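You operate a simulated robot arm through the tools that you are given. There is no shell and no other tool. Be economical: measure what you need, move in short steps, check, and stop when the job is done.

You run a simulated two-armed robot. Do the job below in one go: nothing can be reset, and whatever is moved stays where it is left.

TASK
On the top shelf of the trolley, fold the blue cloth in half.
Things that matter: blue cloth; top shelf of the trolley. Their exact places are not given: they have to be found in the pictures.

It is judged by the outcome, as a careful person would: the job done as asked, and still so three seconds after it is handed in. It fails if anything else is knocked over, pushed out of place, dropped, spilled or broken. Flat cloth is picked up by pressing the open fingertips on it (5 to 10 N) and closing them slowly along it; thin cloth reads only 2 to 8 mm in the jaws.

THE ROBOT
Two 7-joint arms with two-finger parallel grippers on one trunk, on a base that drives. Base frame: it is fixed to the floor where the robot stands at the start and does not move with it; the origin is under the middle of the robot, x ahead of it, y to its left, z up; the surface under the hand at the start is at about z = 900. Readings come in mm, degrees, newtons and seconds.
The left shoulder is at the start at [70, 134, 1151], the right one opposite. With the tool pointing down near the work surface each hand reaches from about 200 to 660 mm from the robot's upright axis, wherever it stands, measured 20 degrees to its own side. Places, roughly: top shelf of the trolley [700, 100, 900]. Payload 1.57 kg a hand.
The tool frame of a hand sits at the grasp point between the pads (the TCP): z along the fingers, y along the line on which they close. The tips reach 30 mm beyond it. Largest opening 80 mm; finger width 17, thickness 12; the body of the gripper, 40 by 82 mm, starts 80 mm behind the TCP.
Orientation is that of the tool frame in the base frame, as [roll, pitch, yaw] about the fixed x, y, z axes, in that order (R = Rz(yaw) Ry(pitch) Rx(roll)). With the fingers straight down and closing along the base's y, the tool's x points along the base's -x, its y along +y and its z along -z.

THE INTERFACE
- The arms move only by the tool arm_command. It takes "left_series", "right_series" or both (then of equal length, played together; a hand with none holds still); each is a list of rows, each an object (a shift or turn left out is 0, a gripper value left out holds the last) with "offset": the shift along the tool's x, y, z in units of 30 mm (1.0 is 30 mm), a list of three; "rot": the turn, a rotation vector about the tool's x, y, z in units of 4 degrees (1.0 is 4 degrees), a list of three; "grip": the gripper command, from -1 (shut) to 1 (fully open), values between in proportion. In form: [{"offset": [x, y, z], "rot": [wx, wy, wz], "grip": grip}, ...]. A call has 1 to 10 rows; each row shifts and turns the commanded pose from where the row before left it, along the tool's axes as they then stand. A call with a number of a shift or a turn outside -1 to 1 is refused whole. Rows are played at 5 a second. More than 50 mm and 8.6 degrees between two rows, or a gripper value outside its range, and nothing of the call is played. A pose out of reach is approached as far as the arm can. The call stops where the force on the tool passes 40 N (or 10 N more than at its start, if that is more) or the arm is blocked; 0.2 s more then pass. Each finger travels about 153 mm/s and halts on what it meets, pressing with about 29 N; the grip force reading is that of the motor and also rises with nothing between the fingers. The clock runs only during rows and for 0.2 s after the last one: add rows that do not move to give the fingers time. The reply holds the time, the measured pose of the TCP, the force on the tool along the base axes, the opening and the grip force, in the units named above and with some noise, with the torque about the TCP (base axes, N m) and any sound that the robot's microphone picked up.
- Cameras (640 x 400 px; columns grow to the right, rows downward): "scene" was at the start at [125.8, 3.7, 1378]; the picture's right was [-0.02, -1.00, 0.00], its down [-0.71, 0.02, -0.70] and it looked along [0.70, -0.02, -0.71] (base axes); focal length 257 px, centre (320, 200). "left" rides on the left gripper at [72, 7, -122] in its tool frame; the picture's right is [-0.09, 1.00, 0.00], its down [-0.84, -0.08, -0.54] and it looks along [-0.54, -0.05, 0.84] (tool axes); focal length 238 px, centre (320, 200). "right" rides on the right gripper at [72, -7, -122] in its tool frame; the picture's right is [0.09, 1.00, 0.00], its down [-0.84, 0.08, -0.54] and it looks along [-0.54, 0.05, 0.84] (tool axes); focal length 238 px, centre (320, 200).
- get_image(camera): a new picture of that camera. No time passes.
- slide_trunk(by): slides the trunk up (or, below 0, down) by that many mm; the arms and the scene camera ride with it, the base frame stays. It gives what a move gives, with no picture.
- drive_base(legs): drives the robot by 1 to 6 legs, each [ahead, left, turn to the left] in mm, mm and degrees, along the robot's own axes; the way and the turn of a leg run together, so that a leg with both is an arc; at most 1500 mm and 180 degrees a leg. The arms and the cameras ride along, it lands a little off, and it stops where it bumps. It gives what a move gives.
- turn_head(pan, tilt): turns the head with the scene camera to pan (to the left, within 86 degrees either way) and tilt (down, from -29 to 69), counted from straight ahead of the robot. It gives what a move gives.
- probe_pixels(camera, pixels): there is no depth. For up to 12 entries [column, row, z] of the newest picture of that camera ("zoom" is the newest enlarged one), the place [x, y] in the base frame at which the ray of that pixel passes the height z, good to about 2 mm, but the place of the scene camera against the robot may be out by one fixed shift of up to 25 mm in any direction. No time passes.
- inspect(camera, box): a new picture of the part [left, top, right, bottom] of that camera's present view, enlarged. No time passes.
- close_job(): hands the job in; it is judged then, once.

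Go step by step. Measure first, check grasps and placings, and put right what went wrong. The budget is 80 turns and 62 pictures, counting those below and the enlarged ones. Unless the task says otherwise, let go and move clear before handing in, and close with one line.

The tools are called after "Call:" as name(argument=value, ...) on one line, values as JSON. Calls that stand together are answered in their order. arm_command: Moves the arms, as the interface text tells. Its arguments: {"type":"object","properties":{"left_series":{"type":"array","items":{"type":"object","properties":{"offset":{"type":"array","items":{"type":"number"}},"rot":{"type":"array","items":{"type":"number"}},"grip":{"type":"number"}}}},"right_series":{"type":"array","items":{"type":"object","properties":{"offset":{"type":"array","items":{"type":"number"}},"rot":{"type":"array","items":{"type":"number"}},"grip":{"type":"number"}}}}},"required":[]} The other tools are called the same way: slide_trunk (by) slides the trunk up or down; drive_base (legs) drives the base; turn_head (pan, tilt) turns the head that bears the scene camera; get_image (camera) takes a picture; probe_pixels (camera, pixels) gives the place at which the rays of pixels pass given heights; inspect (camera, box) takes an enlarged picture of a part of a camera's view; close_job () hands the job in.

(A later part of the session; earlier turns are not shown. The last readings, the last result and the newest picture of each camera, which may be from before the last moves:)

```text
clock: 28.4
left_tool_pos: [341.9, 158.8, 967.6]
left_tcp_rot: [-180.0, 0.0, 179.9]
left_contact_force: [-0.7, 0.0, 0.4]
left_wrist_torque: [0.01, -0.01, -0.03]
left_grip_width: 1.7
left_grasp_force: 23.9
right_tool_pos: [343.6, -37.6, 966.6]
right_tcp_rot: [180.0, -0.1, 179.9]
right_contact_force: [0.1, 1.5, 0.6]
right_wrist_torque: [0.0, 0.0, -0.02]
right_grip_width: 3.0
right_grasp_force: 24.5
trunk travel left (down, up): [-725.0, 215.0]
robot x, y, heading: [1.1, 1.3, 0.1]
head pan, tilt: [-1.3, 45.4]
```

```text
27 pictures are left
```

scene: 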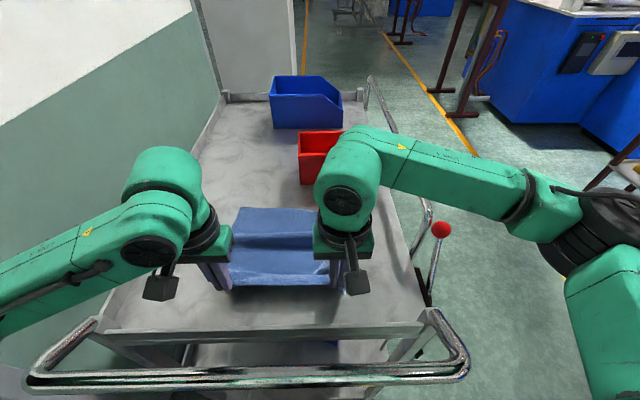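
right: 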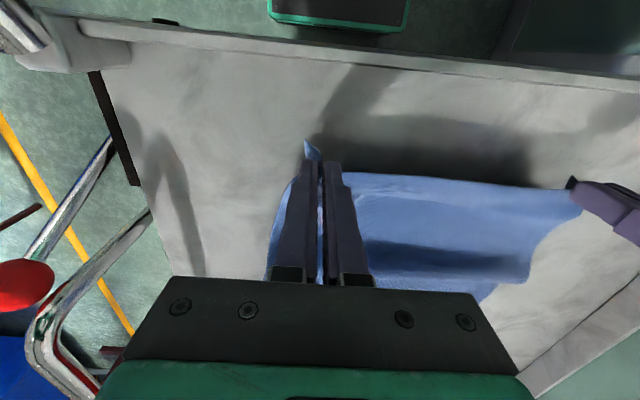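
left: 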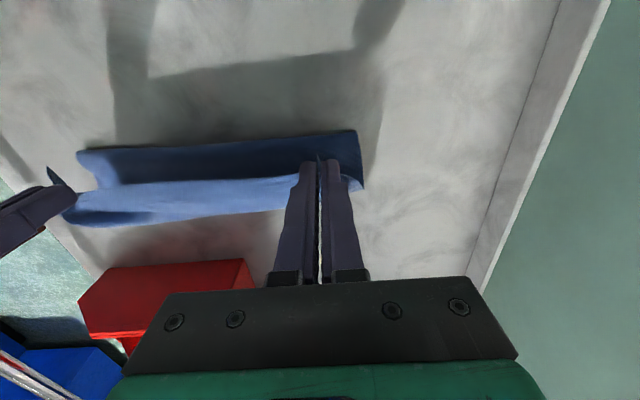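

The cloth is unfolded again, with a small wave at mid-length and the far edge at scene row ~208. I'll measure the far edge.

Call:
probe_pixels(camera="scene", pixels=[[238, 208, 902], [314, 209, 902], [236, 240, 905], [280, 207, 902]])

Call:
inspect(camera="scene", box=[190, 180, 390, 305])

```text
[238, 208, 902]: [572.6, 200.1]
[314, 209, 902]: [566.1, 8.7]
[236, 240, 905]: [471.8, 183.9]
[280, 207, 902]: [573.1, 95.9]
```

```text
3.20 times, centred on (290, 242) of scene
```

zoom: 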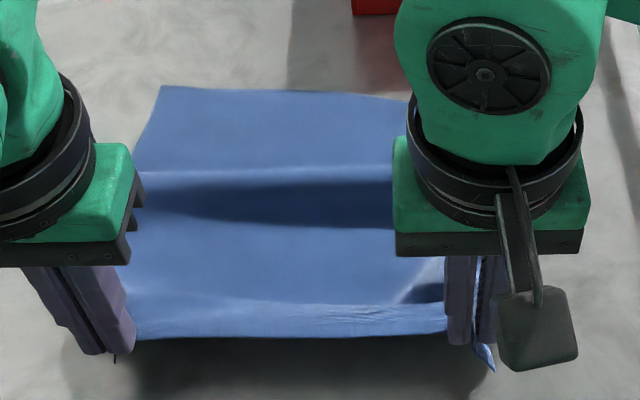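

The far edge is at x≈564 on the left and about 545 on the right. I'll pull back slightly to smooth the wave, then carry the edge forward low, with the tips about 45 mm above the shelf.

Call:
arm_command(left_series=[{"offset": [0.4, 0, 0.2]}, {}, {"offset": [-0.6, 0, -0.2]}, {"offset": [-0.9, 0, -0.3]}, {"offset": [-0.9, 0, -0.2]}, {"offset": [-0.9, 0, 0]}, {"offset": [-0.9, 0, 0]}, {"offset": [-0.9, 0, 0]}, {}], right_series=[{"offset": [0.85, 0, 0.2]}, {}, {"offset": [-0.6, 0, -0.2]}, {"offset": [-0.9, 0, -0.3]}, {"offset": [-0.9, 0, -0.2]}, {"offset": [-0.9, 0, 0]}, {"offset": [-0.9, 0, 0]}, {"offset": [-0.9, 0, 0]}, {}])

Call:
inspect(camera="scene", box=[190, 180, 390, 305])

Call:
get_image(camera="right")

```text
clock: 30.4
left_tool_pos: [495.9, 157.6, 987.8]
left_tcp_rot: [-179.9, 0.1, 180.0]
left_contact_force: [-0.2, -2.0, -1.3]
left_wrist_torque: [-0.07, 0.04, -0.01]
left_grip_width: 1.7
left_grasp_force: 23.4
left hand out of reach, approached as far as the arm can: row 1
right_tool_pos: [468.9, -40.5, 983.6]
right_tcp_rot: [180.0, 0.0, -179.9]
right_contact_force: [0.2, 1.9, 0.1]
right_wrist_torque: [0.01, -0.02, 0.0]
right_grip_width: 3.0
right_grasp_force: 24.4
trunk travel left (down, up): [-725.0, 215.0]
robot x, y, heading: [-6.1, 0.4, 0.1]
head pan, tilt: [-1.3, 45.4]
```

```text
3.20 times, centred on (290, 242) of scene
```

zoom: 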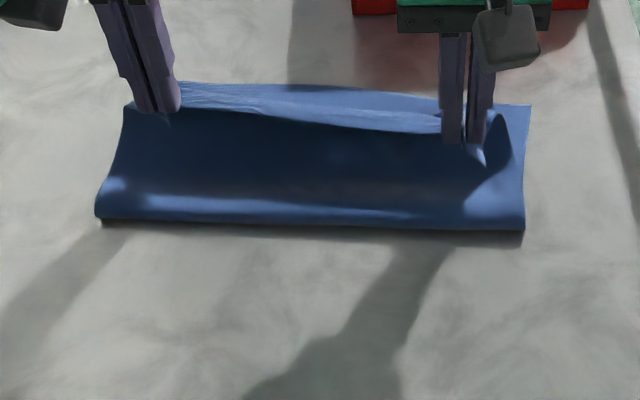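

```text
24 pictures are left
```

right: 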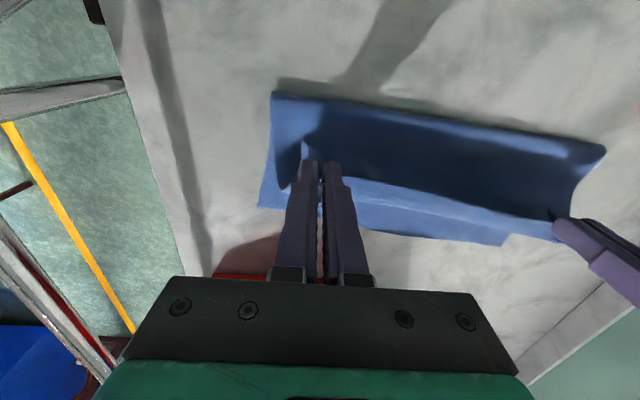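

Much better: the fold line is further back and the lower layer's far corners show in the right picture at (258,206) and (508,242). I'll measure them.

Call:
probe_pixels(camera="right", pixels=[[258, 206, 902], [506, 243, 902], [380, 230, 902], [274, 92, 905], [604, 150, 905]])

Call:
probe_pixels(camera="zoom", pixels=[[98, 218, 905], [524, 228, 905], [530, 105, 902], [185, 82, 902]])

```text
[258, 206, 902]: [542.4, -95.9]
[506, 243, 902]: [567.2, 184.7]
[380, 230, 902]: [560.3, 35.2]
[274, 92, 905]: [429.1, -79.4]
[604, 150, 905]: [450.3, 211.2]
```

```text
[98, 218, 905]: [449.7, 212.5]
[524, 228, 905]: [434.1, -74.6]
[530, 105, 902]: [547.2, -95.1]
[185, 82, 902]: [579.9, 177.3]
```

The lower far edge runs from (567,187) to (542,-96) and the fold line from (445,205) to (429,-79), which is close to half. I'll carry the edge on to just short of the far edge, shifted 7 mm to the right, keeping it taut, and release there.

Call:
arm_command(left_series=[{"offset": [-0.6, -0.1, 0.1]}, {"offset": [-0.6, -0.1, 0.1]}, {"offset": [-0.25, -0.03, 0.05]}, {}], right_series=[{"offset": [-0.7, -0.1, 0.1]}, {"offset": [-0.7, -0.1, 0.1]}, {"offset": [-0.3, -0.03, 0.05]}, {}])

Call:
inspect(camera="scene", box=[190, 170, 390, 295])

Call:
inspect(camera="right", box=[220, 60, 620, 290])

```text
clock: 31.4
left_tool_pos: [539.0, 150.7, 981.3]
left_tcp_rot: [179.9, 0.0, 180.0]
left_contact_force: [1.0, -0.1, 0.3]
left_wrist_torque: [-0.02, -0.01, 0.0]
left_grip_width: 1.8
left_grasp_force: 23.3
right_tool_pos: [519.7, -45.5, 973.5]
right_tcp_rot: [180.0, 0.0, -180.0]
right_contact_force: [0.5, 1.9, 0.2]
right_wrist_torque: [0.03, 0.01, 0.04]
right_grip_width: 3.1
right_grasp_force: 23.8
trunk travel left (down, up): [-725.0, 215.0]
robot x, y, heading: [0.9, 5.4, -0.2]
head pan, tilt: [-1.3, 45.4]
```

```text
3.20 times, centred on (290, 232) of scene
```

zoom: 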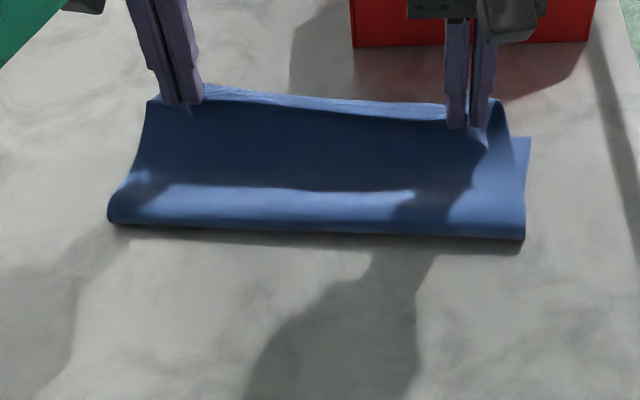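

```text
1.60 times, centred on (420, 175) of right
```

zoom: 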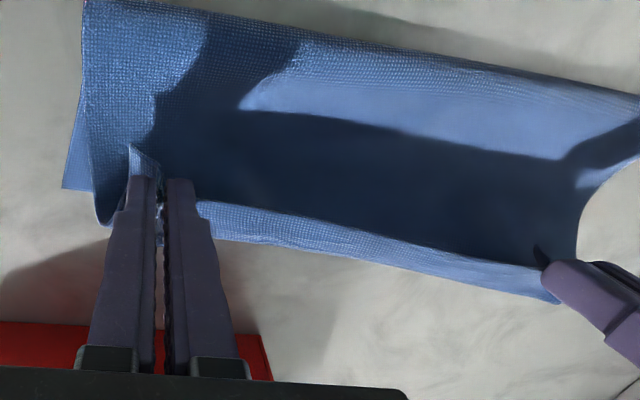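

It is well placed, though the edge is still turned back about 20 mm at the jaws. I'll release with a forward flick so the edge falls outward.

Call:
arm_command(left_series=[{"offset": [-0.6, 0, 0.0], "grip": -0.4}, {"offset": [-0.5, 0, 0], "grip": 0.0}, {}, {"offset": [0, 0, -0.8]}, {"offset": [0.4, 0, -0.9]}, {"offset": [1, 0.5, -0.6]}, {"offset": [1, 0.7, -0.3]}, {"offset": [1, 0.7, 0]}, {}], right_series=[{"offset": [-0.6, 0, 0.0], "grip": -0.4}, {"offset": [-0.5, 0, 0], "grip": 0.0}, {}, {"offset": [0, 0, -0.8]}, {"offset": [0.4, 0, -0.9]}, {"offset": [1, -0.5, -0.6]}, {"offset": [1, -0.7, -0.3]}, {"offset": [1, -0.7, 0]}, {}])

Call:
inspect(camera="scene", box=[190, 170, 390, 295])

Call:
get_image(camera="right")

```text
clock: 33.4
left_tool_pos: [467.8, 207.8, 1061.3]
left_tcp_rot: [-179.9, -0.1, -180.0]
left_contact_force: [0.6, -0.8, 0.1]
left_wrist_torque: [0.0, 0.05, 0.0]
left_grip_width: 40.0
left_grasp_force: 0.1
right_tool_pos: [452.3, -100.6, 1050.3]
right_tcp_rot: [180.0, -0.1, 179.8]
right_contact_force: [-0.6, 0.9, -0.1]
right_wrist_torque: [-0.03, 0.05, 0.01]
right_grip_width: 40.2
right_grasp_force: 0.0
trunk travel left (down, up): [-725.0, 215.0]
robot x, y, heading: [0.5, 1.5, -0.1]
head pan, tilt: [-1.3, 45.4]
```

```text
3.20 times, centred on (290, 232) of scene
```

zoom: 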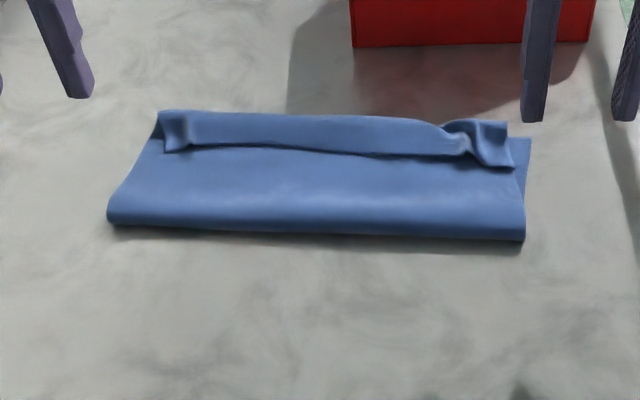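

```text
20 pictures are left
```

right: 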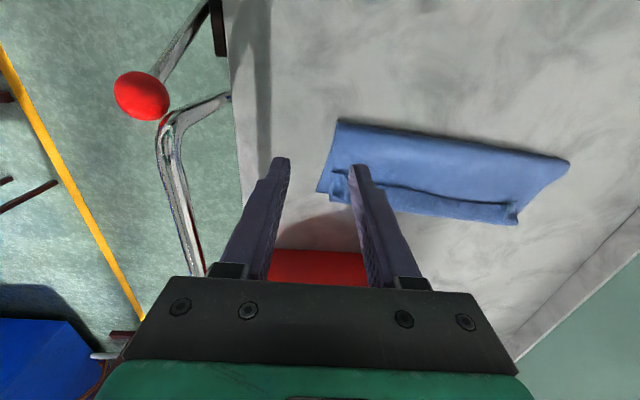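

The cuff is still there. I'll measure the fold line, the cuff bend, the cuff edge and the lower layer's edge.

Call:
probe_pixels(camera="zoom", pixels=[[112, 222, 903], [522, 238, 903], [160, 112, 908], [506, 122, 908], [300, 113, 908], [168, 152, 910], [300, 148, 910], [420, 155, 910], [515, 165, 910], [530, 138, 902], [440, 124, 908]])

Call:
probe_pixels(camera="right", pixels=[[337, 120, 903], [570, 162, 903], [515, 225, 906], [505, 207, 910], [440, 217, 906], [318, 192, 902]])

Call:
inspect(camera="left", box=[60, 100, 320, 262])

```text
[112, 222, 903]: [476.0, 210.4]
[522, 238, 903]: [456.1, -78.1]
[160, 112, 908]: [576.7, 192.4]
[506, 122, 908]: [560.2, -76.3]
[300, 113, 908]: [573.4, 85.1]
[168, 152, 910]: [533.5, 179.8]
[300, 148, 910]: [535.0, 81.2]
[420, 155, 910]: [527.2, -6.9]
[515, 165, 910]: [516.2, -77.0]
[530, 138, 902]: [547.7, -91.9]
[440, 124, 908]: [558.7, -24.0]
```

```text
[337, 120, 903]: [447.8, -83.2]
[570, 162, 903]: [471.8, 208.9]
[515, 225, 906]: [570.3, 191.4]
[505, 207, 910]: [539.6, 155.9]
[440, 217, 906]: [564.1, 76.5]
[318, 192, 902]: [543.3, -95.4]
```

```text
2.46 times, centred on (190, 181) of left
```

zoom: 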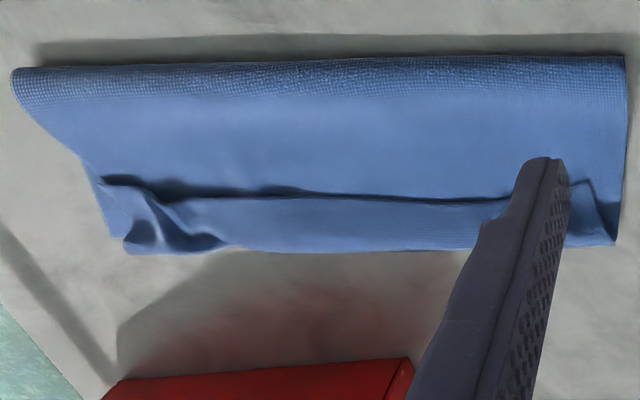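

The fold line is at x≈470/447, the lower far edge at x≈567/543, and a cuff of about 40 mm lies on top with its edge at x≈528/510. I'll regrip the cuff peaks, shift the upper layer back about 45 mm to roll the fold to the middle, and then sweep the cuff open.

Call:
arm_command(left_series=[{"offset": [-0.6, -0.47, 0.5], "grip": -0.15}, {"offset": [-0.6, -0.47, 0.5]}, {"offset": [-0.6, -0.47, 0.6]}, {"offset": [-0.6, -0.48, 0.6]}, {"offset": [0, 0, 0.7]}, {"offset": [0, 0, 0.7]}, {"offset": [0, 0, 0.5]}, {}], right_series=[{"offset": [-0.57, 0.45, 0.4], "grip": -0.15}, {"offset": [-0.57, 0.45, 0.4]}, {"offset": [-0.57, 0.45, 0.5]}, {"offset": [-0.57, 0.45, 0.5]}, {"offset": [0, 0, 0.7]}, {"offset": [0, 0, 0.7]}, {"offset": [0, 0, 0.5]}, {}])

Call:
get_image(camera="left")

Call:
get_image(camera="right")

```text
clock: 35.2
left_tool_pos: [539.3, 151.3, 936.4]
left_tcp_rot: [-180.0, 0.1, 180.0]
left_contact_force: [-0.9, 0.1, 0.1]
left_wrist_torque: [0.01, 0.0, -0.02]
left_grip_width: 33.8
left_grasp_force: 0.1
right_tool_pos: [520.7, -47.0, 939.8]
right_tcp_rot: [180.0, 0.0, 180.0]
right_contact_force: [0.4, 0.0, 0.1]
right_wrist_torque: [0.01, -0.03, 0.0]
right_grip_width: 34.1
right_grasp_force: 0.0
trunk travel left (down, up): [-725.0, 215.0]
robot x, y, heading: [-0.3, 1.1, -0.0]
head pan, tilt: [-1.3, 45.4]
```

```text
18 pictures are left
```

left: 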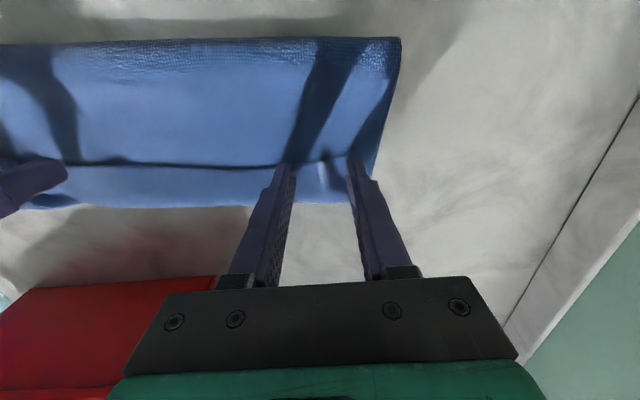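

```text
17 pictures are left
```

right: 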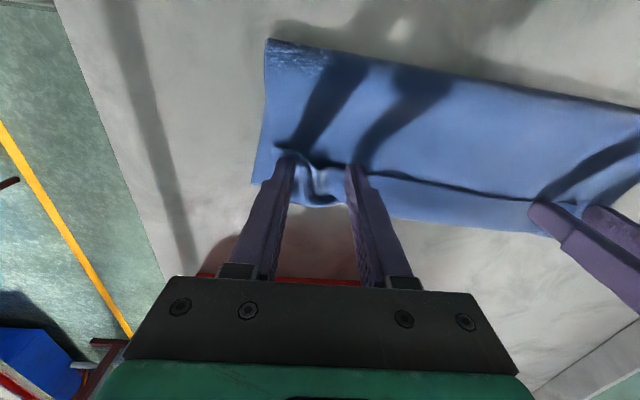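

The ridges are between the fingers. I'll lower the last few mm, close on them and lift.

Call:
arm_command(left_series=[{"offset": [0, 0, 0.1]}, {"grip": -0.35}, {"grip": -0.5}, {"grip": -0.65}, {"grip": -0.8}, {"grip": -1}, {}, {"offset": [0.3, 0, -0.7]}, {"offset": [0.9, 0, -0.6]}, {}], right_series=[{"offset": [0, 0, 0.18]}, {"grip": -0.35}, {"grip": -0.5}, {"grip": -0.65}, {"grip": -0.8}, {"grip": -1}, {}, {"offset": [0.3, 0, -0.7]}, {"offset": [0.9, 0, -0.6]}, {}])

Call:
inspect(camera="scene", box=[190, 170, 390, 295])

```text
clock: 37.4
left_tool_pos: [506.7, 150.8, 970.1]
left_tcp_rot: [-180.0, -0.1, 180.0]
left_contact_force: [-0.5, 0.4, -0.6]
left_wrist_torque: [-0.03, 0.03, 0.03]
left_grip_width: 2.9
left_grasp_force: 23.8
right_tool_pos: [486.3, -46.6, 978.0]
right_tcp_rot: [180.0, -0.1, 179.9]
right_contact_force: [0.4, -0.7, 0.6]
right_wrist_torque: [0.02, 0.01, -0.05]
right_grip_width: 1.8
right_grasp_force: 23.4
trunk travel left (down, up): [-725.0, 215.0]
robot x, y, heading: [1.7, -0.2, -0.0]
head pan, tilt: [-1.3, 45.4]
```

```text
3.20 times, centred on (290, 232) of scene
```

zoom: 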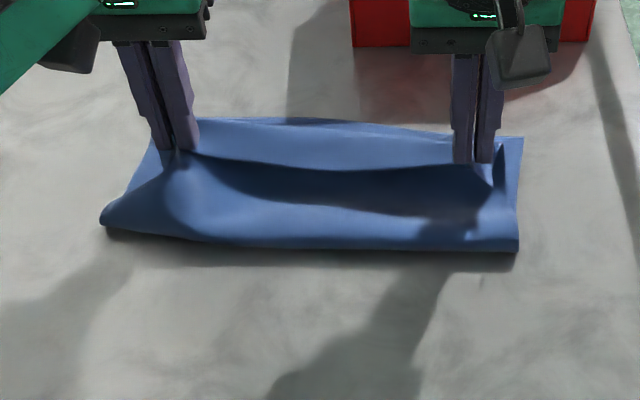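

Both hold and the fold is already rolling back. I'll pull back further, then come forward low, stopping short of where it dragged last time.

Call:
arm_command(left_series=[{"offset": [0.84, 0, -0.2]}, {"offset": [0.84, 0, 0]}, {"offset": [0.84, 0, 0]}, {"offset": [0.84, 0, 0.2]}, {"offset": [0.84, 0, 0.2]}, {}, {"offset": [-0.85, 0, 0]}, {"offset": [-0.85, 0, 0]}, {"offset": [-0.85, 0, 0]}, {"offset": [-0.85, -0.1, 0]}], right_series=[{"offset": [0.84, 0, -0.1]}, {"offset": [0.84, 0, 0]}, {"offset": [0.84, 0, 0.2]}, {"offset": [0.84, 0, 0.2]}, {"offset": [0.84, 0, 0.2]}, {}, {"offset": [-0.85, 0, 0]}, {"offset": [-0.85, 0, 0]}, {"offset": [-0.85, 0, 0]}, {"offset": [-0.85, -0.1, 0]}])

Call:
inspect(camera="scene", box=[190, 170, 390, 295])

```text
clock: 39.6
left_tool_pos: [483.4, 147.9, 963.6]
left_tcp_rot: [180.0, -0.2, 179.9]
left_contact_force: [0.6, 0.2, -1.0]
left_wrist_torque: [0.0, 0.03, -0.01]
left_grip_width: 2.8
left_grasp_force: 24.0
right_tool_pos: [459.8, -52.8, 959.5]
right_tcp_rot: [179.9, -0.2, 180.0]
right_contact_force: [0.0, -0.1, 0.7]
right_wrist_torque: [0.0, 0.02, -0.05]
right_grip_width: 1.7
right_grasp_force: 23.6
trunk travel left (down, up): [-725.0, 215.0]
robot x, y, heading: [-1.4, -4.2, -0.1]
head pan, tilt: [-1.3, 45.4]
```

```text
3.20 times, centred on (290, 232) of scene
```

zoom: 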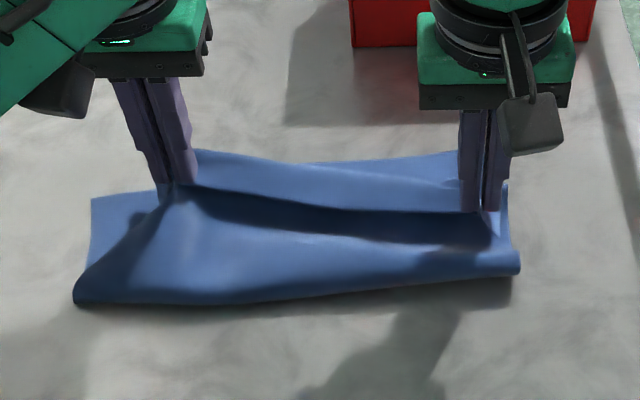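

The lower layer on the left moved back: its corner shows at zoom (92,198). The left hand may have caught both layers, so I'll check with the left camera.

Call:
get_image(camera="left")

```text
14 pictures are left
```

left: 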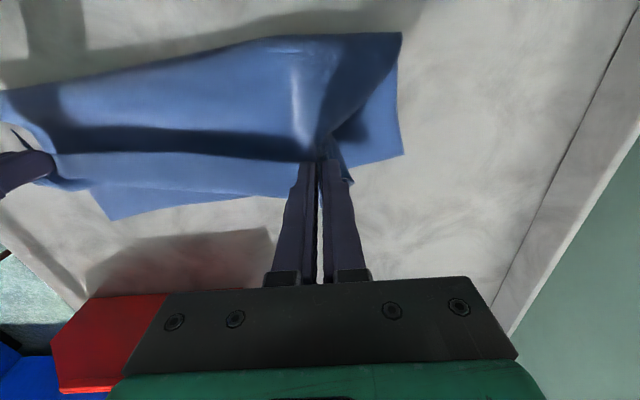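

The left jaw has both layers. I'll release the left and lift it away, while the right draws its corner back toward me to lay the cloth open; next I'll fold from the far edge toward me, where the wrists have room to tilt.

Call:
arm_command(left_series=[{"offset": [0, 0, 0.4]}, {"grip": -0.2}, {}, {"offset": [0, 0, -1]}, {"offset": [0, 0.3, -1]}, {"offset": [0, 0.5, -0.5]}, {}, {}, {}, {}], right_series=[{}, {}, {}, {"offset": [0.9, 0, 0]}, {"offset": [0.9, 0, 0.1]}, {"offset": [0.9, 0, 0.1]}, {"offset": [0.9, 0, 0.1]}, {"offset": [0.9, 0, 0.2]}, {"offset": [0.6, 0, 0.2]}, {}])

Call:
get_image(camera="scene")

```text
clock: 41.8
left_tool_pos: [479.2, 173.8, 1027.3]
left_tcp_rot: [180.0, 0.0, 179.9]
left_contact_force: [-0.7, -0.2, -0.2]
left_wrist_torque: [0.02, -0.01, 0.02]
left_grip_width: 31.9
left_grasp_force: 0.0
right_tool_pos: [307.5, -51.3, 939.8]
right_tcp_rot: [-179.9, -0.1, 179.9]
right_contact_force: [0.5, -0.7, 0.8]
right_wrist_torque: [0.03, -0.01, 0.01]
right_grip_width: 1.8
right_grasp_force: 23.2
trunk travel left (down, up): [-725.0, 215.0]
robot x, y, heading: [0.3, -0.3, 0.1]
head pan, tilt: [-1.3, 45.4]
```

```text
13 pictures are left
```

scene: 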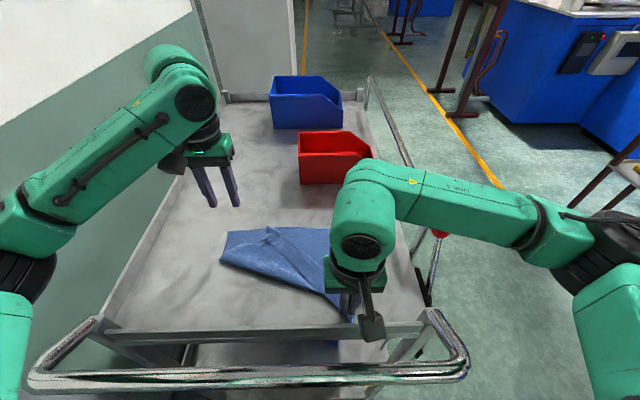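

The right near corner is opened back, while the left half is still folded diagonally. I'll zoom in to find the left corner flap.

Call:
inspect(camera="scene", box=[200, 210, 360, 310])

```text
4.00 times, centred on (280, 260) of scene
```

zoom: 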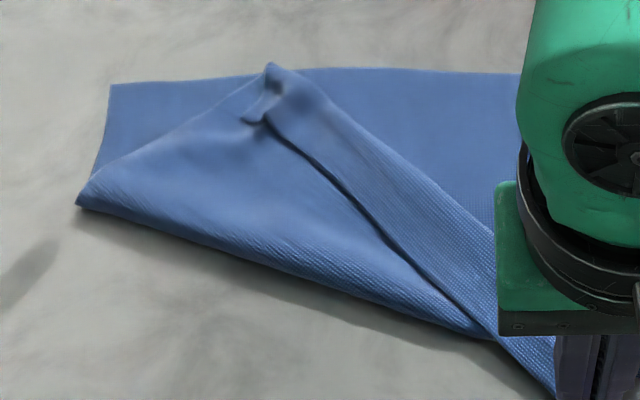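

The left near corner is a peak near zoom (262,105), lying on the far edge. I'll get its position, the far-left corner and the far edge.

Call:
probe_pixels(camera="zoom", pixels=[[262, 105, 912], [270, 68, 910], [110, 83, 902], [515, 73, 902], [78, 205, 903], [250, 122, 910], [320, 68, 903]])

```text
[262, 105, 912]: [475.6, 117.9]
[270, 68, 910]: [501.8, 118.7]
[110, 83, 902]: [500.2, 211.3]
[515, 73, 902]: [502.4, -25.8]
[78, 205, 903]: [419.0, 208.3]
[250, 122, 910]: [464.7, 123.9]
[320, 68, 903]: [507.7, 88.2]
```

The peak is at about (470,111) after correcting for the camera shift. I'll take it with the left hand, staying light so that only the top layer is caught.

Call:
arm_command(left_series=[{"offset": [0.08, -0.7, 0.6]}, {"offset": [0.08, -0.7, 0.8]}, {"offset": [0.07, -0.7, 0.8]}, {"offset": [0, 0, 0.8]}, {}, {"grip": -0.4}, {"grip": -0.6}, {"grip": -0.8}, {"grip": -1}, {}])

Call:
get_image(camera="left")

```text
clock: 44.0
left_tool_pos: [472.7, 112.6, 940.6]
left_tcp_rot: [180.0, 0.1, -180.0]
left_contact_force: [-0.8, 0.0, -0.5]
left_wrist_torque: [0.04, 0.0, 0.0]
left_grip_width: 0.0
left_grasp_force: 21.4
right_tool_pos: [306.0, -52.6, 940.3]
right_tcp_rot: [180.0, 0.0, 179.8]
right_contact_force: [-0.9, 0.6, -0.2]
right_wrist_torque: [-0.01, 0.01, -0.02]
right_grip_width: 1.9
right_grasp_force: 23.6
trunk travel left (down, up): [-725.0, 215.0]
robot x, y, heading: [2.0, 4.4, 0.1]
head pan, tilt: [-1.3, 45.4]
```

```text
11 pictures are left
```

left: 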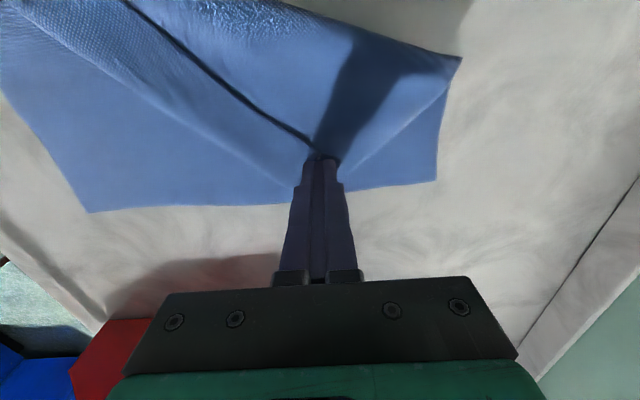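

It closed on nothing, as the tips were too high. I'll reopen, go down about 5.5 mm and close again.

Call:
arm_command(left_series=[{"grip": -0.2}, {}, {"offset": [0, 0, 0.12]}, {"offset": [0, 0, 0.07]}, {"grip": -0.35}, {"grip": -0.5}, {"grip": -0.65}, {"grip": -0.8}, {"grip": -1}, {}])

```text
clock: 46.2
left_tool_pos: [472.3, 111.9, 933.9]
left_tcp_rot: [180.0, 0.1, -180.0]
left_contact_force: [0.8, 0.0, 3.2]
left_wrist_torque: [-0.04, 0.05, -0.02]
left_grip_width: 2.0
left_grasp_force: 23.7
right_tool_pos: [304.7, -51.7, 940.5]
right_tcp_rot: [-180.0, 0.0, 179.9]
right_contact_force: [0.5, 0.7, -0.2]
right_wrist_torque: [-0.01, 0.0, -0.05]
right_grip_width: 1.7
right_grasp_force: 23.9
trunk travel left (down, up): [-725.0, 215.0]
robot x, y, heading: [-2.2, 3.3, 0.1]
head pan, tilt: [-1.3, 45.4]
```

It reads 2.0 mm, so it has cloth. I'll lift and carry the left corner back beside the right one, then look.

Call:
arm_command(left_series=[{"offset": [0, 0, -0.9]}, {"offset": [0.4, 0.1, -0.6]}, {"offset": [0.9, 0.2, 0]}, {"offset": [0.9, 0.25, 0]}, {"offset": [0.9, 0.25, 0.1]}, {"offset": [0.9, 0.25, 0.2]}, {"offset": [0.9, 0.2, 0.4]}, {"offset": [0.5, 0, 0.5]}, {}])

Call:
inspect(camera="scene", box=[180, 190, 380, 315])

```text
clock: 48.2
left_tool_pos: [338.2, 137.9, 963.4]
left_tcp_rot: [-180.0, 0.0, -180.0]
left_contact_force: [-0.2, 0.8, -0.3]
left_wrist_torque: [-0.02, -0.01, -0.01]
left_grip_width: 1.8
left_grasp_force: 23.4
left hand out of reach, approached as far as the arm can: row 7, 8
right_tool_pos: [305.5, -51.9, 940.0]
right_tcp_rot: [180.0, 0.0, 179.9]
right_contact_force: [0.0, 0.0, 0.8]
right_wrist_torque: [0.01, -0.01, -0.01]
right_grip_width: 1.8
right_grasp_force: 23.0
trunk travel left (down, up): [-725.0, 215.0]
robot x, y, heading: [1.1, 0.2, 0.2]
head pan, tilt: [-1.3, 45.4]
```

```text
3.20 times, centred on (280, 252) of scene
```

zoom: 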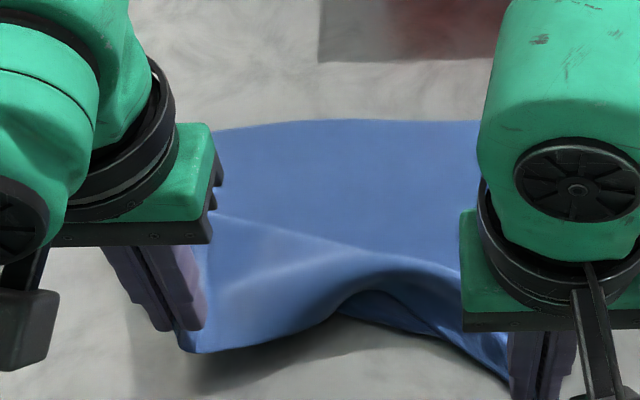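

The cloth is open again, with both near corners forward of me and a loose hump between. I'll lower and release both corners there, then lift the hands clear to view it.

Call:
arm_command(left_series=[{"offset": [-0.1, 0, 0.8]}, {"grip": -0.3}, {}, {"offset": [0, 0, -1]}, {"offset": [0, 0.3, -1]}, {"offset": [-0.8, 0.9, -1]}, {"offset": [-0.8, 0.9, -1]}, {"offset": [0, 0.9, 0]}, {}], right_series=[{"offset": [0, 0, 0.1]}, {"grip": -0.3}, {}, {"offset": [0, 0, -1]}, {"offset": [0, -0.3, -1]}, {"offset": [-0.8, -0.9, -1]}, {"offset": [-0.8, -0.9, -1]}, {"offset": [0, -0.9, 0]}, {}])

Call:
inspect(camera="scene", box=[190, 190, 390, 315])

```text
clock: 50.2
left_tool_pos: [388.8, 228.4, 1055.9]
left_tcp_rot: [-180.0, 0.1, 180.0]
left_contact_force: [0.4, 0.0, -0.4]
left_wrist_torque: [-0.06, 0.03, -0.01]
left_grip_width: 28.0
left_grasp_force: 0.0
right_tool_pos: [356.7, -143.1, 1057.4]
right_tcp_rot: [-179.9, -0.1, -179.9]
right_contact_force: [-0.4, 0.5, 0.4]
right_wrist_torque: [-0.01, 0.0, 0.0]
right_grip_width: 27.9
right_grasp_force: 0.3
trunk travel left (down, up): [-725.0, 215.0]
robot x, y, heading: [-1.7, 0.4, -0.1]
head pan, tilt: [-1.3, 45.4]
```

```text
3.20 times, centred on (290, 252) of scene
```

zoom: 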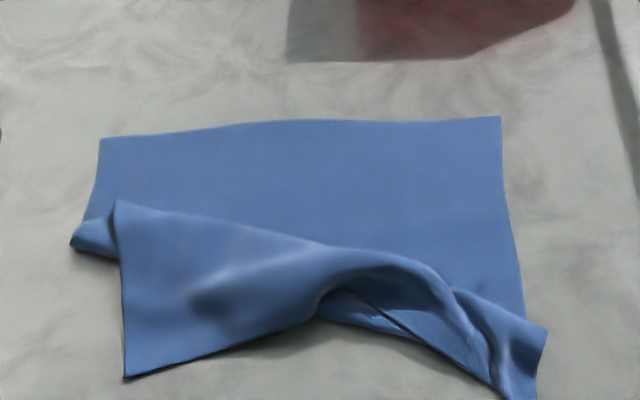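

The far corners are clear, at zoom (100,138) and (500,116), with a Z-fold on the left side. I'll measure everything before gripping the far corners.

Call:
probe_pixels(camera="zoom", pixels=[[100, 138, 901], [500, 116, 901], [140, 133, 901], [450, 122, 901], [125, 377, 902], [545, 330, 904], [505, 398, 903], [72, 245, 903], [115, 200, 908], [523, 315, 902]])

```text
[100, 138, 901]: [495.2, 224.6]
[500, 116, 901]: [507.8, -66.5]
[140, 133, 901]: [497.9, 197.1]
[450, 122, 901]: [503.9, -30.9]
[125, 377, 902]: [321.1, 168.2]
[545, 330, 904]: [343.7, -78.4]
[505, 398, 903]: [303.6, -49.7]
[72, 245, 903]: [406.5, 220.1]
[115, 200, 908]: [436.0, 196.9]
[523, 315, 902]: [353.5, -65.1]
```

After the shift correction, the far-left corner is about (489,221) and the far-right about (502,-70). I'll bring both hands above points just inside these corners.

Call:
arm_command(left_series=[{"offset": [-0.628, -0.276, 0.5], "grip": -0.1}, {"offset": [-0.628, -0.276, 0.5]}, {"offset": [-0.628, -0.276, 0.5]}, {"offset": [-0.628, -0.276, 0.5]}, {"offset": [-0.628, -0.276, 0.5]}, {"offset": [0, 0, 0.7]}, {"offset": [0, 0, 0.6]}, {"offset": [0, 0, 0.12]}, {}], right_series=[{"offset": [-0.89, 0.714, 0.5], "grip": -0.1}, {"offset": [-0.89, 0.714, 0.5]}, {"offset": [-0.89, 0.714, 0.5]}, {"offset": [-0.89, 0.714, 0.5]}, {"offset": [-0.88, 0.714, 0.5]}, {"offset": [0, 0, 0.7]}, {"offset": [0, 0, 0.6]}, {"offset": [0, 0, 0.12]}, {}])

Call:
get_image(camera="right")

```text
clock: 52.2
left_tool_pos: [482.6, 186.9, 938.8]
left_tcp_rot: [-180.0, 0.0, 180.0]
left_contact_force: [-0.3, 1.2, 0.4]
left_wrist_torque: [-0.01, 0.02, 0.01]
left_grip_width: 36.0
left_grasp_force: 0.1
right_tool_pos: [485.5, -34.1, 938.9]
right_tcp_rot: [180.0, 0.0, 179.9]
right_contact_force: [-0.3, -0.2, -0.5]
right_wrist_torque: [-0.02, 0.0, 0.01]
right_grip_width: 35.7
right_grasp_force: 0.0
trunk travel left (down, up): [-725.0, 215.0]
robot x, y, heading: [-2.1, -1.8, 0.0]
head pan, tilt: [-1.3, 45.4]
```

```text
8 pictures are left
```

right: 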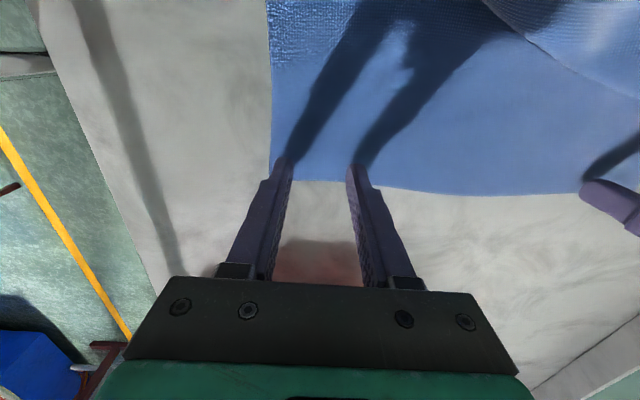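

The right edge shows at pixel row ~181 between the fingers; I'll check how far it lies beyond the tips.

Call:
probe_pixels(camera="right", pixels=[[320, 181, 901], [271, 179, 901], [560, 195, 901], [360, 183, 901]])

```text
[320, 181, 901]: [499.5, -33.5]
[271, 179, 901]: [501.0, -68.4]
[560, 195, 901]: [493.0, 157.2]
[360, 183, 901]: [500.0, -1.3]
```

The right hand needs 6 mm more ahead. I'll adjust and press both down.

Call:
arm_command(left_series=[{"offset": [0, 0, 0]}, {"offset": [0, 0, 0.15]}, {"offset": [0, 0, 0.08]}, {"offset": [0, 0, 0.03]}, {}], right_series=[{"offset": [-0.2, 0, 0]}, {"offset": [0, 0, 0.15]}, {"offset": [0, 0, 0.08]}, {"offset": [0, 0, 0.03]}, {}])

```text
clock: 53.4
left_tool_pos: [483.0, 187.9, 931.1]
left_tcp_rot: [180.0, 0.1, 179.9]
left_contact_force: [-0.4, -0.9, 0.3]
left_wrist_torque: [0.02, 0.02, 0.0]
left_grip_width: 36.5
left_grasp_force: 0.0
right_tool_pos: [492.6, -32.3, 930.6]
right_tcp_rot: [179.9, 0.1, 179.8]
right_contact_force: [2.1, -0.8, 6.9]
right_wrist_torque: [-0.09, -0.03, 0.0]
right_grip_width: 35.9
right_grasp_force: 0.0
trunk travel left (down, up): [-725.0, 215.0]
robot x, y, heading: [-2.0, 3.6, 0.1]
head pan, tilt: [-1.3, 45.4]
```

Call:
arm_command(left_series=[{"offset": [0, 0, 0.04]}, {"offset": [0, 0, 0.015]}, {}], right_series=[{"offset": [0, 0, 0.01]}, {}, {}])

```text
clock: 54.2
left_tool_pos: [484.7, 190.9, 935.3]
left_tcp_rot: [179.8, 0.5, -179.7]
left_contact_force: [-0.4, -0.5, 0.0]
left_wrist_torque: [-0.02, 0.01, -0.01]
left_grip_width: 36.1
left_grasp_force: 0.1
right_tool_pos: [495.4, -32.6, 931.9]
right_tcp_rot: [180.0, 0.0, 179.9]
right_contact_force: [0.6, 0.1, 1.4]
right_wrist_torque: [0.02, -0.02, -0.02]
right_grip_width: 36.1
right_grasp_force: 0.2
trunk travel left (down, up): [-725.0, 215.0]
robot x, y, heading: [1.6, -0.6, 0.3]
head pan, tilt: [-1.3, 45.4]
```

The left hand reads 4 mm higher and slightly turned, which looks like a small disturbance. I'll read again without moving.

Call:
arm_command(left_series=[{}, {}], right_series=[{}, {}])

```text
clock: 54.8
left_tool_pos: [485.2, 192.7, 936.1]
left_tcp_rot: [179.7, 0.8, -179.7]
left_contact_force: [1.6, 0.4, -0.6]
left_wrist_torque: [0.03, 0.0, 0.01]
left_grip_width: 35.6
left_grasp_force: 0.1
right_tool_pos: [494.1, -33.1, 931.6]
right_tcp_rot: [179.8, -0.1, 179.9]
right_contact_force: [0.3, 0.7, 2.8]
right_wrist_torque: [-0.02, 0.0, -0.01]
right_grip_width: 35.9
right_grasp_force: 0.1
trunk travel left (down, up): [-725.0, 215.0]
robot x, y, heading: [-2.6, -1.7, 0.1]
head pan, tilt: [-1.3, 45.4]
```

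The left reading keeps drifting with no contact force, so I'll look through the left camera to see whether it is real.

Call:
get_image(camera="left")

```text
7 pictures are left
```

left: 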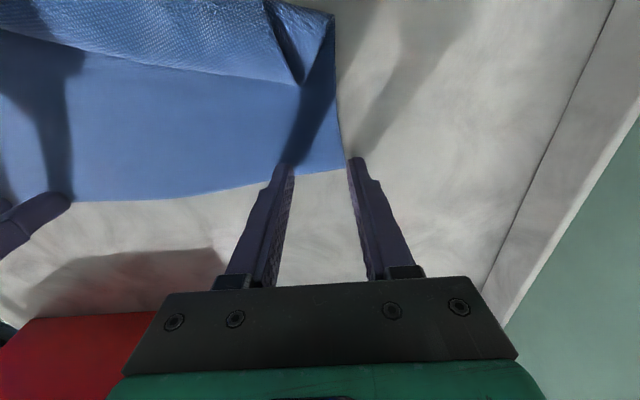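

Call:
probe_pixels(camera="left", pixels=[[345, 169, 901], [310, 174, 901], [280, 180, 901]])

Call:
arm_command(left_series=[{"offset": [0, -0.2, 0.05]}, {}])

```text
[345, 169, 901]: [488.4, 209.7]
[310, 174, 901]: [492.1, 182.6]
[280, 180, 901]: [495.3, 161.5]
```

```text
clock: 55.4
left_tool_pos: [485.2, 192.2, 939.5]
left_tcp_rot: [179.7, 1.1, -179.3]
left_contact_force: [-0.2, -0.4, -0.3]
left_wrist_torque: [-0.02, -0.02, -0.02]
left_grip_width: 36.3
left_grasp_force: 0.0
right_tool_pos: [492.3, -30.0, 934.3]
right_tcp_rot: [-180.0, 0.1, 179.9]
right_contact_force: [-0.8, 0.6, -1.1]
right_wrist_torque: [0.04, -0.02, -0.02]
right_grip_width: 35.9
right_grasp_force: 0.0
trunk travel left (down, up): [-725.0, 215.0]
robot x, y, heading: [2.7, 0.5, 0.2]
head pan, tilt: [-1.3, 45.4]
```

The left corner is at y≈210 and both hands have crept up a few mm. I'll correct the left to y≈176 and bring both back down, watching the readings.

Call:
arm_command(left_series=[{"offset": [0, -0.5, 0]}, {"offset": [0, 0, 0.1]}, {"offset": [0, 0, 0.1]}], right_series=[{"offset": [0, 0, 0]}, {"offset": [0, 0, 0.05]}, {"offset": [0, 0, 0.05]}])

```text
clock: 56.4
left_tool_pos: [491.9, 201.9, 947.4]
left_tcp_rot: [178.5, 3.1, -176.9]
left_contact_force: [0.6, -0.7, 0.6]
left_wrist_torque: [0.01, -0.01, -0.02]
left_grip_width: 36.1
left_grasp_force: 0.1
right_tool_pos: [497.0, -17.6, 933.5]
right_tcp_rot: [180.0, 0.3, -179.0]
right_contact_force: [0.5, 0.6, 0.6]
right_wrist_torque: [-0.02, -0.01, 0.01]
right_grip_width: 36.2
right_grasp_force: 0.1
trunk travel left (down, up): [-725.0, 215.0]
robot x, y, heading: [9.8, 7.5, 1.1]
head pan, tilt: [-1.3, 45.4]
stopped in row 3 (left hand): the arm was blocked; the commanded pose is now the measured one
```

The left arm is blocked by something and the base has been nudged, with heading now 1.1°. I'll stop pressing, lift both hands gently and look at the scene.

Call:
arm_command(left_series=[{"offset": [0, 0, -0.6]}, {"offset": [0, 0, -0.6]}, {}], right_series=[{"offset": [0, 0, -0.6]}, {"offset": [0, 0, -0.6]}, {}])

Call:
get_image(camera="scene")

```text
clock: 57.2
left_tool_pos: [488.7, 192.1, 972.5]
left_tcp_rot: [179.2, 1.8, -177.7]
left_contact_force: [1.1, 0.9, -0.4]
left_wrist_torque: [0.01, -0.06, -0.03]
left_grip_width: 35.9
left_grasp_force: 0.0
right_tool_pos: [499.0, -19.0, 963.6]
right_tcp_rot: [-179.9, 0.2, -178.9]
right_contact_force: [0.4, 1.9, -0.1]
right_wrist_torque: [-0.04, -0.03, -0.01]
right_grip_width: 36.1
right_grasp_force: 0.2
trunk travel left (down, up): [-725.0, 215.0]
robot x, y, heading: [6.1, 0.6, 1.2]
head pan, tilt: [-1.3, 45.4]
```

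```text
6 pictures are left
```

scene: 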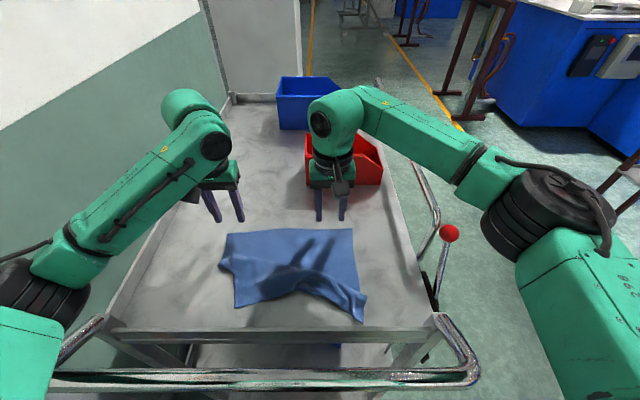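

The left elbow has sunk close to the trolley's handle at scene (70,300), and that is what blocked it. I'll raise the trunk 80 mm to clear it, and measure the cloth corners in this picture.

Call:
slide_trunk(by=80)

Call:
probe_pixels(camera="scene", pixels=[[227, 234, 901], [353, 229, 901], [235, 307, 902], [366, 296, 903], [360, 322, 902], [219, 262, 903]])

```text
clock: 58.4
left_tool_pos: [491.3, 194.2, 1052.7]
left_tcp_rot: [179.1, 1.9, -177.8]
left_contact_force: [-0.1, 0.5, 0.1]
left_wrist_torque: [-0.03, 0.02, 0.01]
left_grip_width: 36.0
left_grasp_force: 0.0
right_tool_pos: [501.7, -18.6, 1043.4]
right_tcp_rot: [-180.0, 0.1, -179.0]
right_contact_force: [-0.5, -0.2, -0.7]
right_wrist_torque: [0.03, 0.01, 0.02]
right_grip_width: 36.1
right_grasp_force: 0.0
trunk travel left (down, up): [-805.0, 135.0]
robot x, y, heading: [10.0, 3.2, 0.8]
head pan, tilt: [-1.3, 45.4]
```

```text
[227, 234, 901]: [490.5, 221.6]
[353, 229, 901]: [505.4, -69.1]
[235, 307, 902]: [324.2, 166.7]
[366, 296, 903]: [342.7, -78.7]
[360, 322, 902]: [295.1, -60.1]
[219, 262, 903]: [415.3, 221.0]
```

The cloth hasn't moved. I'll bring both hands down over the far corners again.

Call:
arm_command(left_series=[{"offset": [0.24, -0.54, 0.8]}, {"offset": [0, 0, 0.9]}, {"offset": [0, 0, 0.9]}, {"offset": [0, 0, 0.9]}, {"offset": [0, 0, 0.2]}, {}], right_series=[{"offset": [0.36, -0.51, 0.7]}, {"offset": [0, 0, 0.8]}, {"offset": [0, 0, 0.9]}, {"offset": [0, 0, 0.9]}, {"offset": [0, 0, 0.1]}, {}])

```text
clock: 59.8
left_tool_pos: [490.1, 177.8, 940.5]
left_tcp_rot: [179.1, 1.8, -177.7]
left_contact_force: [-0.3, -0.2, 0.1]
left_wrist_torque: [-0.03, 0.0, 0.0]
left_grip_width: 36.0
left_grasp_force: 0.1
right_tool_pos: [493.2, -34.9, 941.5]
right_tcp_rot: [179.9, 0.0, -179.0]
right_contact_force: [1.7, 0.6, -0.5]
right_wrist_torque: [0.0, -0.01, -0.02]
right_grip_width: 36.0
right_grasp_force: 0.1
trunk travel left (down, up): [-805.0, 135.0]
robot x, y, heading: [6.7, 5.7, 0.9]
head pan, tilt: [-1.3, 45.4]
```

The elbow is now free. I'll trim the left x and press down.

Call:
arm_command(left_series=[{"offset": [0.2, 0, 0.1]}, {"offset": [0, 0, 0.1]}, {"offset": [0, 0, 0.08]}, {"offset": [0, 0, 0.05]}, {}], right_series=[{"offset": [0.06, 0, 0.1]}, {"offset": [0, 0, 0.1]}, {"offset": [0, 0, 0.1]}, {"offset": [0, 0, 0.05]}, {}])

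```text
clock: 61.0
left_tool_pos: [483.5, 178.3, 931.4]
left_tcp_rot: [179.1, 2.0, -177.8]
left_contact_force: [2.2, 0.2, 9.9]
left_wrist_torque: [-0.23, 0.0, 0.05]
left_grip_width: 35.7
left_grasp_force: 0.1
right_tool_pos: [489.7, -34.6, 932.3]
right_tcp_rot: [180.0, 0.1, -179.0]
right_contact_force: [-0.4, 0.5, 0.6]
right_wrist_torque: [0.01, 0.0, -0.01]
right_grip_width: 36.0
right_grasp_force: 0.0
trunk travel left (down, up): [-805.0, 135.0]
robot x, y, heading: [7.2, 5.7, 1.2]
head pan, tilt: [-1.3, 45.4]
```

Left is at 10 N but with torque from a slight roll. I'll level the left tool and press the right a bit more.

Call:
arm_command(left_series=[{"offset": [0, 0, -0.06]}, {"rot": [0.22, 0.5, 0]}, {"offset": [0, 0, 0.05]}, {}], right_series=[{"offset": [0, 0, 0.03]}, {"offset": [0, 0, 0.025]}, {"offset": [0, 0, 0.01]}, {}])

```text
clock: 62.0
left_tool_pos: [480.8, 178.7, 932.8]
left_tcp_rot: [-180.0, 0.0, -177.7]
left_contact_force: [0.1, 1.0, -0.7]
left_wrist_torque: [0.02, 0.01, -0.02]
left_grip_width: 35.8
left_grasp_force: 0.0
right_tool_pos: [488.9, -33.9, 932.5]
right_tcp_rot: [179.9, 0.2, -179.1]
right_contact_force: [3.0, -1.7, 19.1]
right_wrist_torque: [-0.31, -0.08, 0.05]
right_grip_width: 35.8
right_grasp_force: 0.2
trunk travel left (down, up): [-805.0, 135.0]
robot x, y, heading: [6.3, 5.4, 1.1]
head pan, tilt: [-1.3, 45.4]
```

Call:
arm_command(left_series=[{"offset": [-0.1, 0, 0.03]}, {"offset": [0, 0, 0.03]}, {}], right_series=[{"offset": [-0.05, 0, -0.04]}, {}, {}])

```text
clock: 62.8
left_tool_pos: [483.6, 178.3, 930.4]
left_tcp_rot: [180.0, 0.0, -177.8]
left_contact_force: [-0.4, -0.6, 2.3]
left_wrist_torque: [-0.01, 0.02, 0.0]
left_grip_width: 36.0
left_grasp_force: 0.2
right_tool_pos: [489.6, -33.3, 931.8]
right_tcp_rot: [180.0, 0.1, -179.0]
right_contact_force: [-1.4, -1.6, 14.2]
right_wrist_torque: [-0.2, 0.0, -0.03]
right_grip_width: 36.1
right_grasp_force: 0.2
trunk travel left (down, up): [-805.0, 135.0]
robot x, y, heading: [2.9, 1.1, 1.0]
head pan, tilt: [-1.3, 45.4]
```

Left is at 2 N and right at 14 N. I'll press the left a bit, ease the right, and close both slowly.

Call:
arm_command(left_series=[{"offset": [0, 0, 0.035]}, {"grip": -0.2}, {"grip": -0.32}, {"grip": -0.44}, {"grip": -0.56}, {"grip": -0.68}, {"grip": -0.8}, {"grip": -0.9}, {"grip": -1}, {}], right_series=[{"offset": [0, 0, -0.015]}, {"grip": -0.2}, {"grip": -0.32}, {"grip": -0.44}, {"grip": -0.56}, {"grip": -0.68}, {"grip": -0.8}, {"grip": -0.9}, {"grip": -1}, {}])

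```text
clock: 65.0
left_tool_pos: [484.5, 179.2, 931.1]
left_tcp_rot: [179.9, 0.1, -177.7]
left_contact_force: [3.4, 1.1, 25.6]
left_wrist_torque: [0.04, -0.08, -0.01]
left_grip_width: 6.1
left_grasp_force: 26.3
right_tool_pos: [488.6, -33.9, 931.1]
right_tcp_rot: [180.0, 0.2, -179.1]
right_contact_force: [-0.6, -0.3, 0.3]
right_wrist_torque: [-0.03, 0.01, 0.0]
right_grip_width: 0.1
right_grasp_force: 21.4
trunk travel left (down, up): [-805.0, 135.0]
robot x, y, heading: [7.8, 3.3, 1.2]
head pan, tilt: [-1.3, 45.4]
```

The left has a good grip at 6.1 mm, but the right slipped off. I'll reopen the right, level it slightly and press again.

Call:
arm_command(left_series=[{"offset": [0, 0, -0.06]}, {}, {}, {}, {}], right_series=[{"offset": [0, 0, -0.3]}, {"offset": [0, 0.1, 0], "grip": -0.1, "rot": [0.12, 0, 0]}, {"offset": [0, 0, 0.2]}, {"offset": [0, 0, 0.11]}, {}])

Call:
get_image(camera="right")

```text
clock: 66.2
left_tool_pos: [484.3, 178.2, 931.7]
left_tcp_rot: [179.9, -0.1, -177.6]
left_contact_force: [1.9, 0.7, 11.1]
left_wrist_torque: [0.04, -0.08, 0.04]
left_grip_width: 6.0
left_grasp_force: 25.6
right_tool_pos: [489.0, -30.1, 931.2]
right_tcp_rot: [-179.7, 0.1, -179.0]
right_contact_force: [0.4, -1.5, 7.8]
right_wrist_torque: [0.12, 0.02, 0.03]
right_grip_width: 35.4
right_grasp_force: 0.1
trunk travel left (down, up): [-805.0, 135.0]
robot x, y, heading: [4.7, 3.9, 1.0]
head pan, tilt: [-1.3, 45.4]
```

```text
5 pictures are left
```

right: 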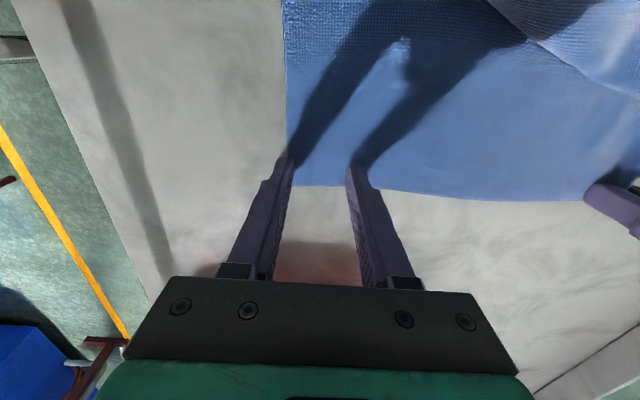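

The cloth's right edge (pixel column 287) sits right under the outer finger, so I'm too far out. I'll shift 13 mm inward and press again.

Call:
arm_command(right_series=[{"offset": [0, 0, -0.25]}, {"offset": [-0.05, 0.43, 0], "rot": [-0.06, 0, 0]}, {"offset": [0, 0, 0.18]}, {"offset": [0, 0, 0.09]}, {}])

```text
clock: 67.4
left_tool_pos: [484.9, 179.6, 931.6]
left_tcp_rot: [-179.9, -0.2, -177.7]
left_contact_force: [0.4, -0.1, 5.4]
left_wrist_torque: [0.0, 0.0, 0.03]
left_grip_width: 5.9
left_grasp_force: 26.3
right_tool_pos: [492.1, -18.3, 931.5]
right_tcp_rot: [-179.9, 0.2, -179.0]
right_contact_force: [-0.1, -2.2, 11.4]
right_wrist_torque: [-0.03, -0.01, 0.01]
right_grip_width: 35.9
right_grasp_force: 0.0
trunk travel left (down, up): [-805.0, 135.0]
robot x, y, heading: [8.1, 4.4, 1.1]
head pan, tilt: [-1.3, 45.4]
```

The right now presses evenly at 11 N. I'll close it slowly.

Call:
arm_command(right_series=[{"grip": -0.2}, {"grip": -0.3}, {"grip": -0.4}, {"grip": -0.5}, {"grip": -0.6}, {"grip": -0.7}, {"grip": -0.8}, {"grip": -0.9}, {"grip": -1}, {}])

```text
clock: 69.6
left_tool_pos: [483.2, 178.9, 931.8]
left_tcp_rot: [-179.9, 0.0, -177.7]
left_contact_force: [0.8, -9.5, -0.4]
left_wrist_torque: [-0.31, 0.0, 0.04]
left_grip_width: 6.0
left_grasp_force: 25.1
right_tool_pos: [490.2, -17.0, 932.3]
right_tcp_rot: [-179.9, 0.3, -178.9]
right_contact_force: [0.7, 8.8, 22.2]
right_wrist_torque: [0.28, -0.05, 0.05]
right_grip_width: 6.5
right_grasp_force: 26.1
trunk travel left (down, up): [-805.0, 135.0]
robot x, y, heading: [9.0, 4.5, 1.3]
head pan, tilt: [-1.3, 45.4]
```

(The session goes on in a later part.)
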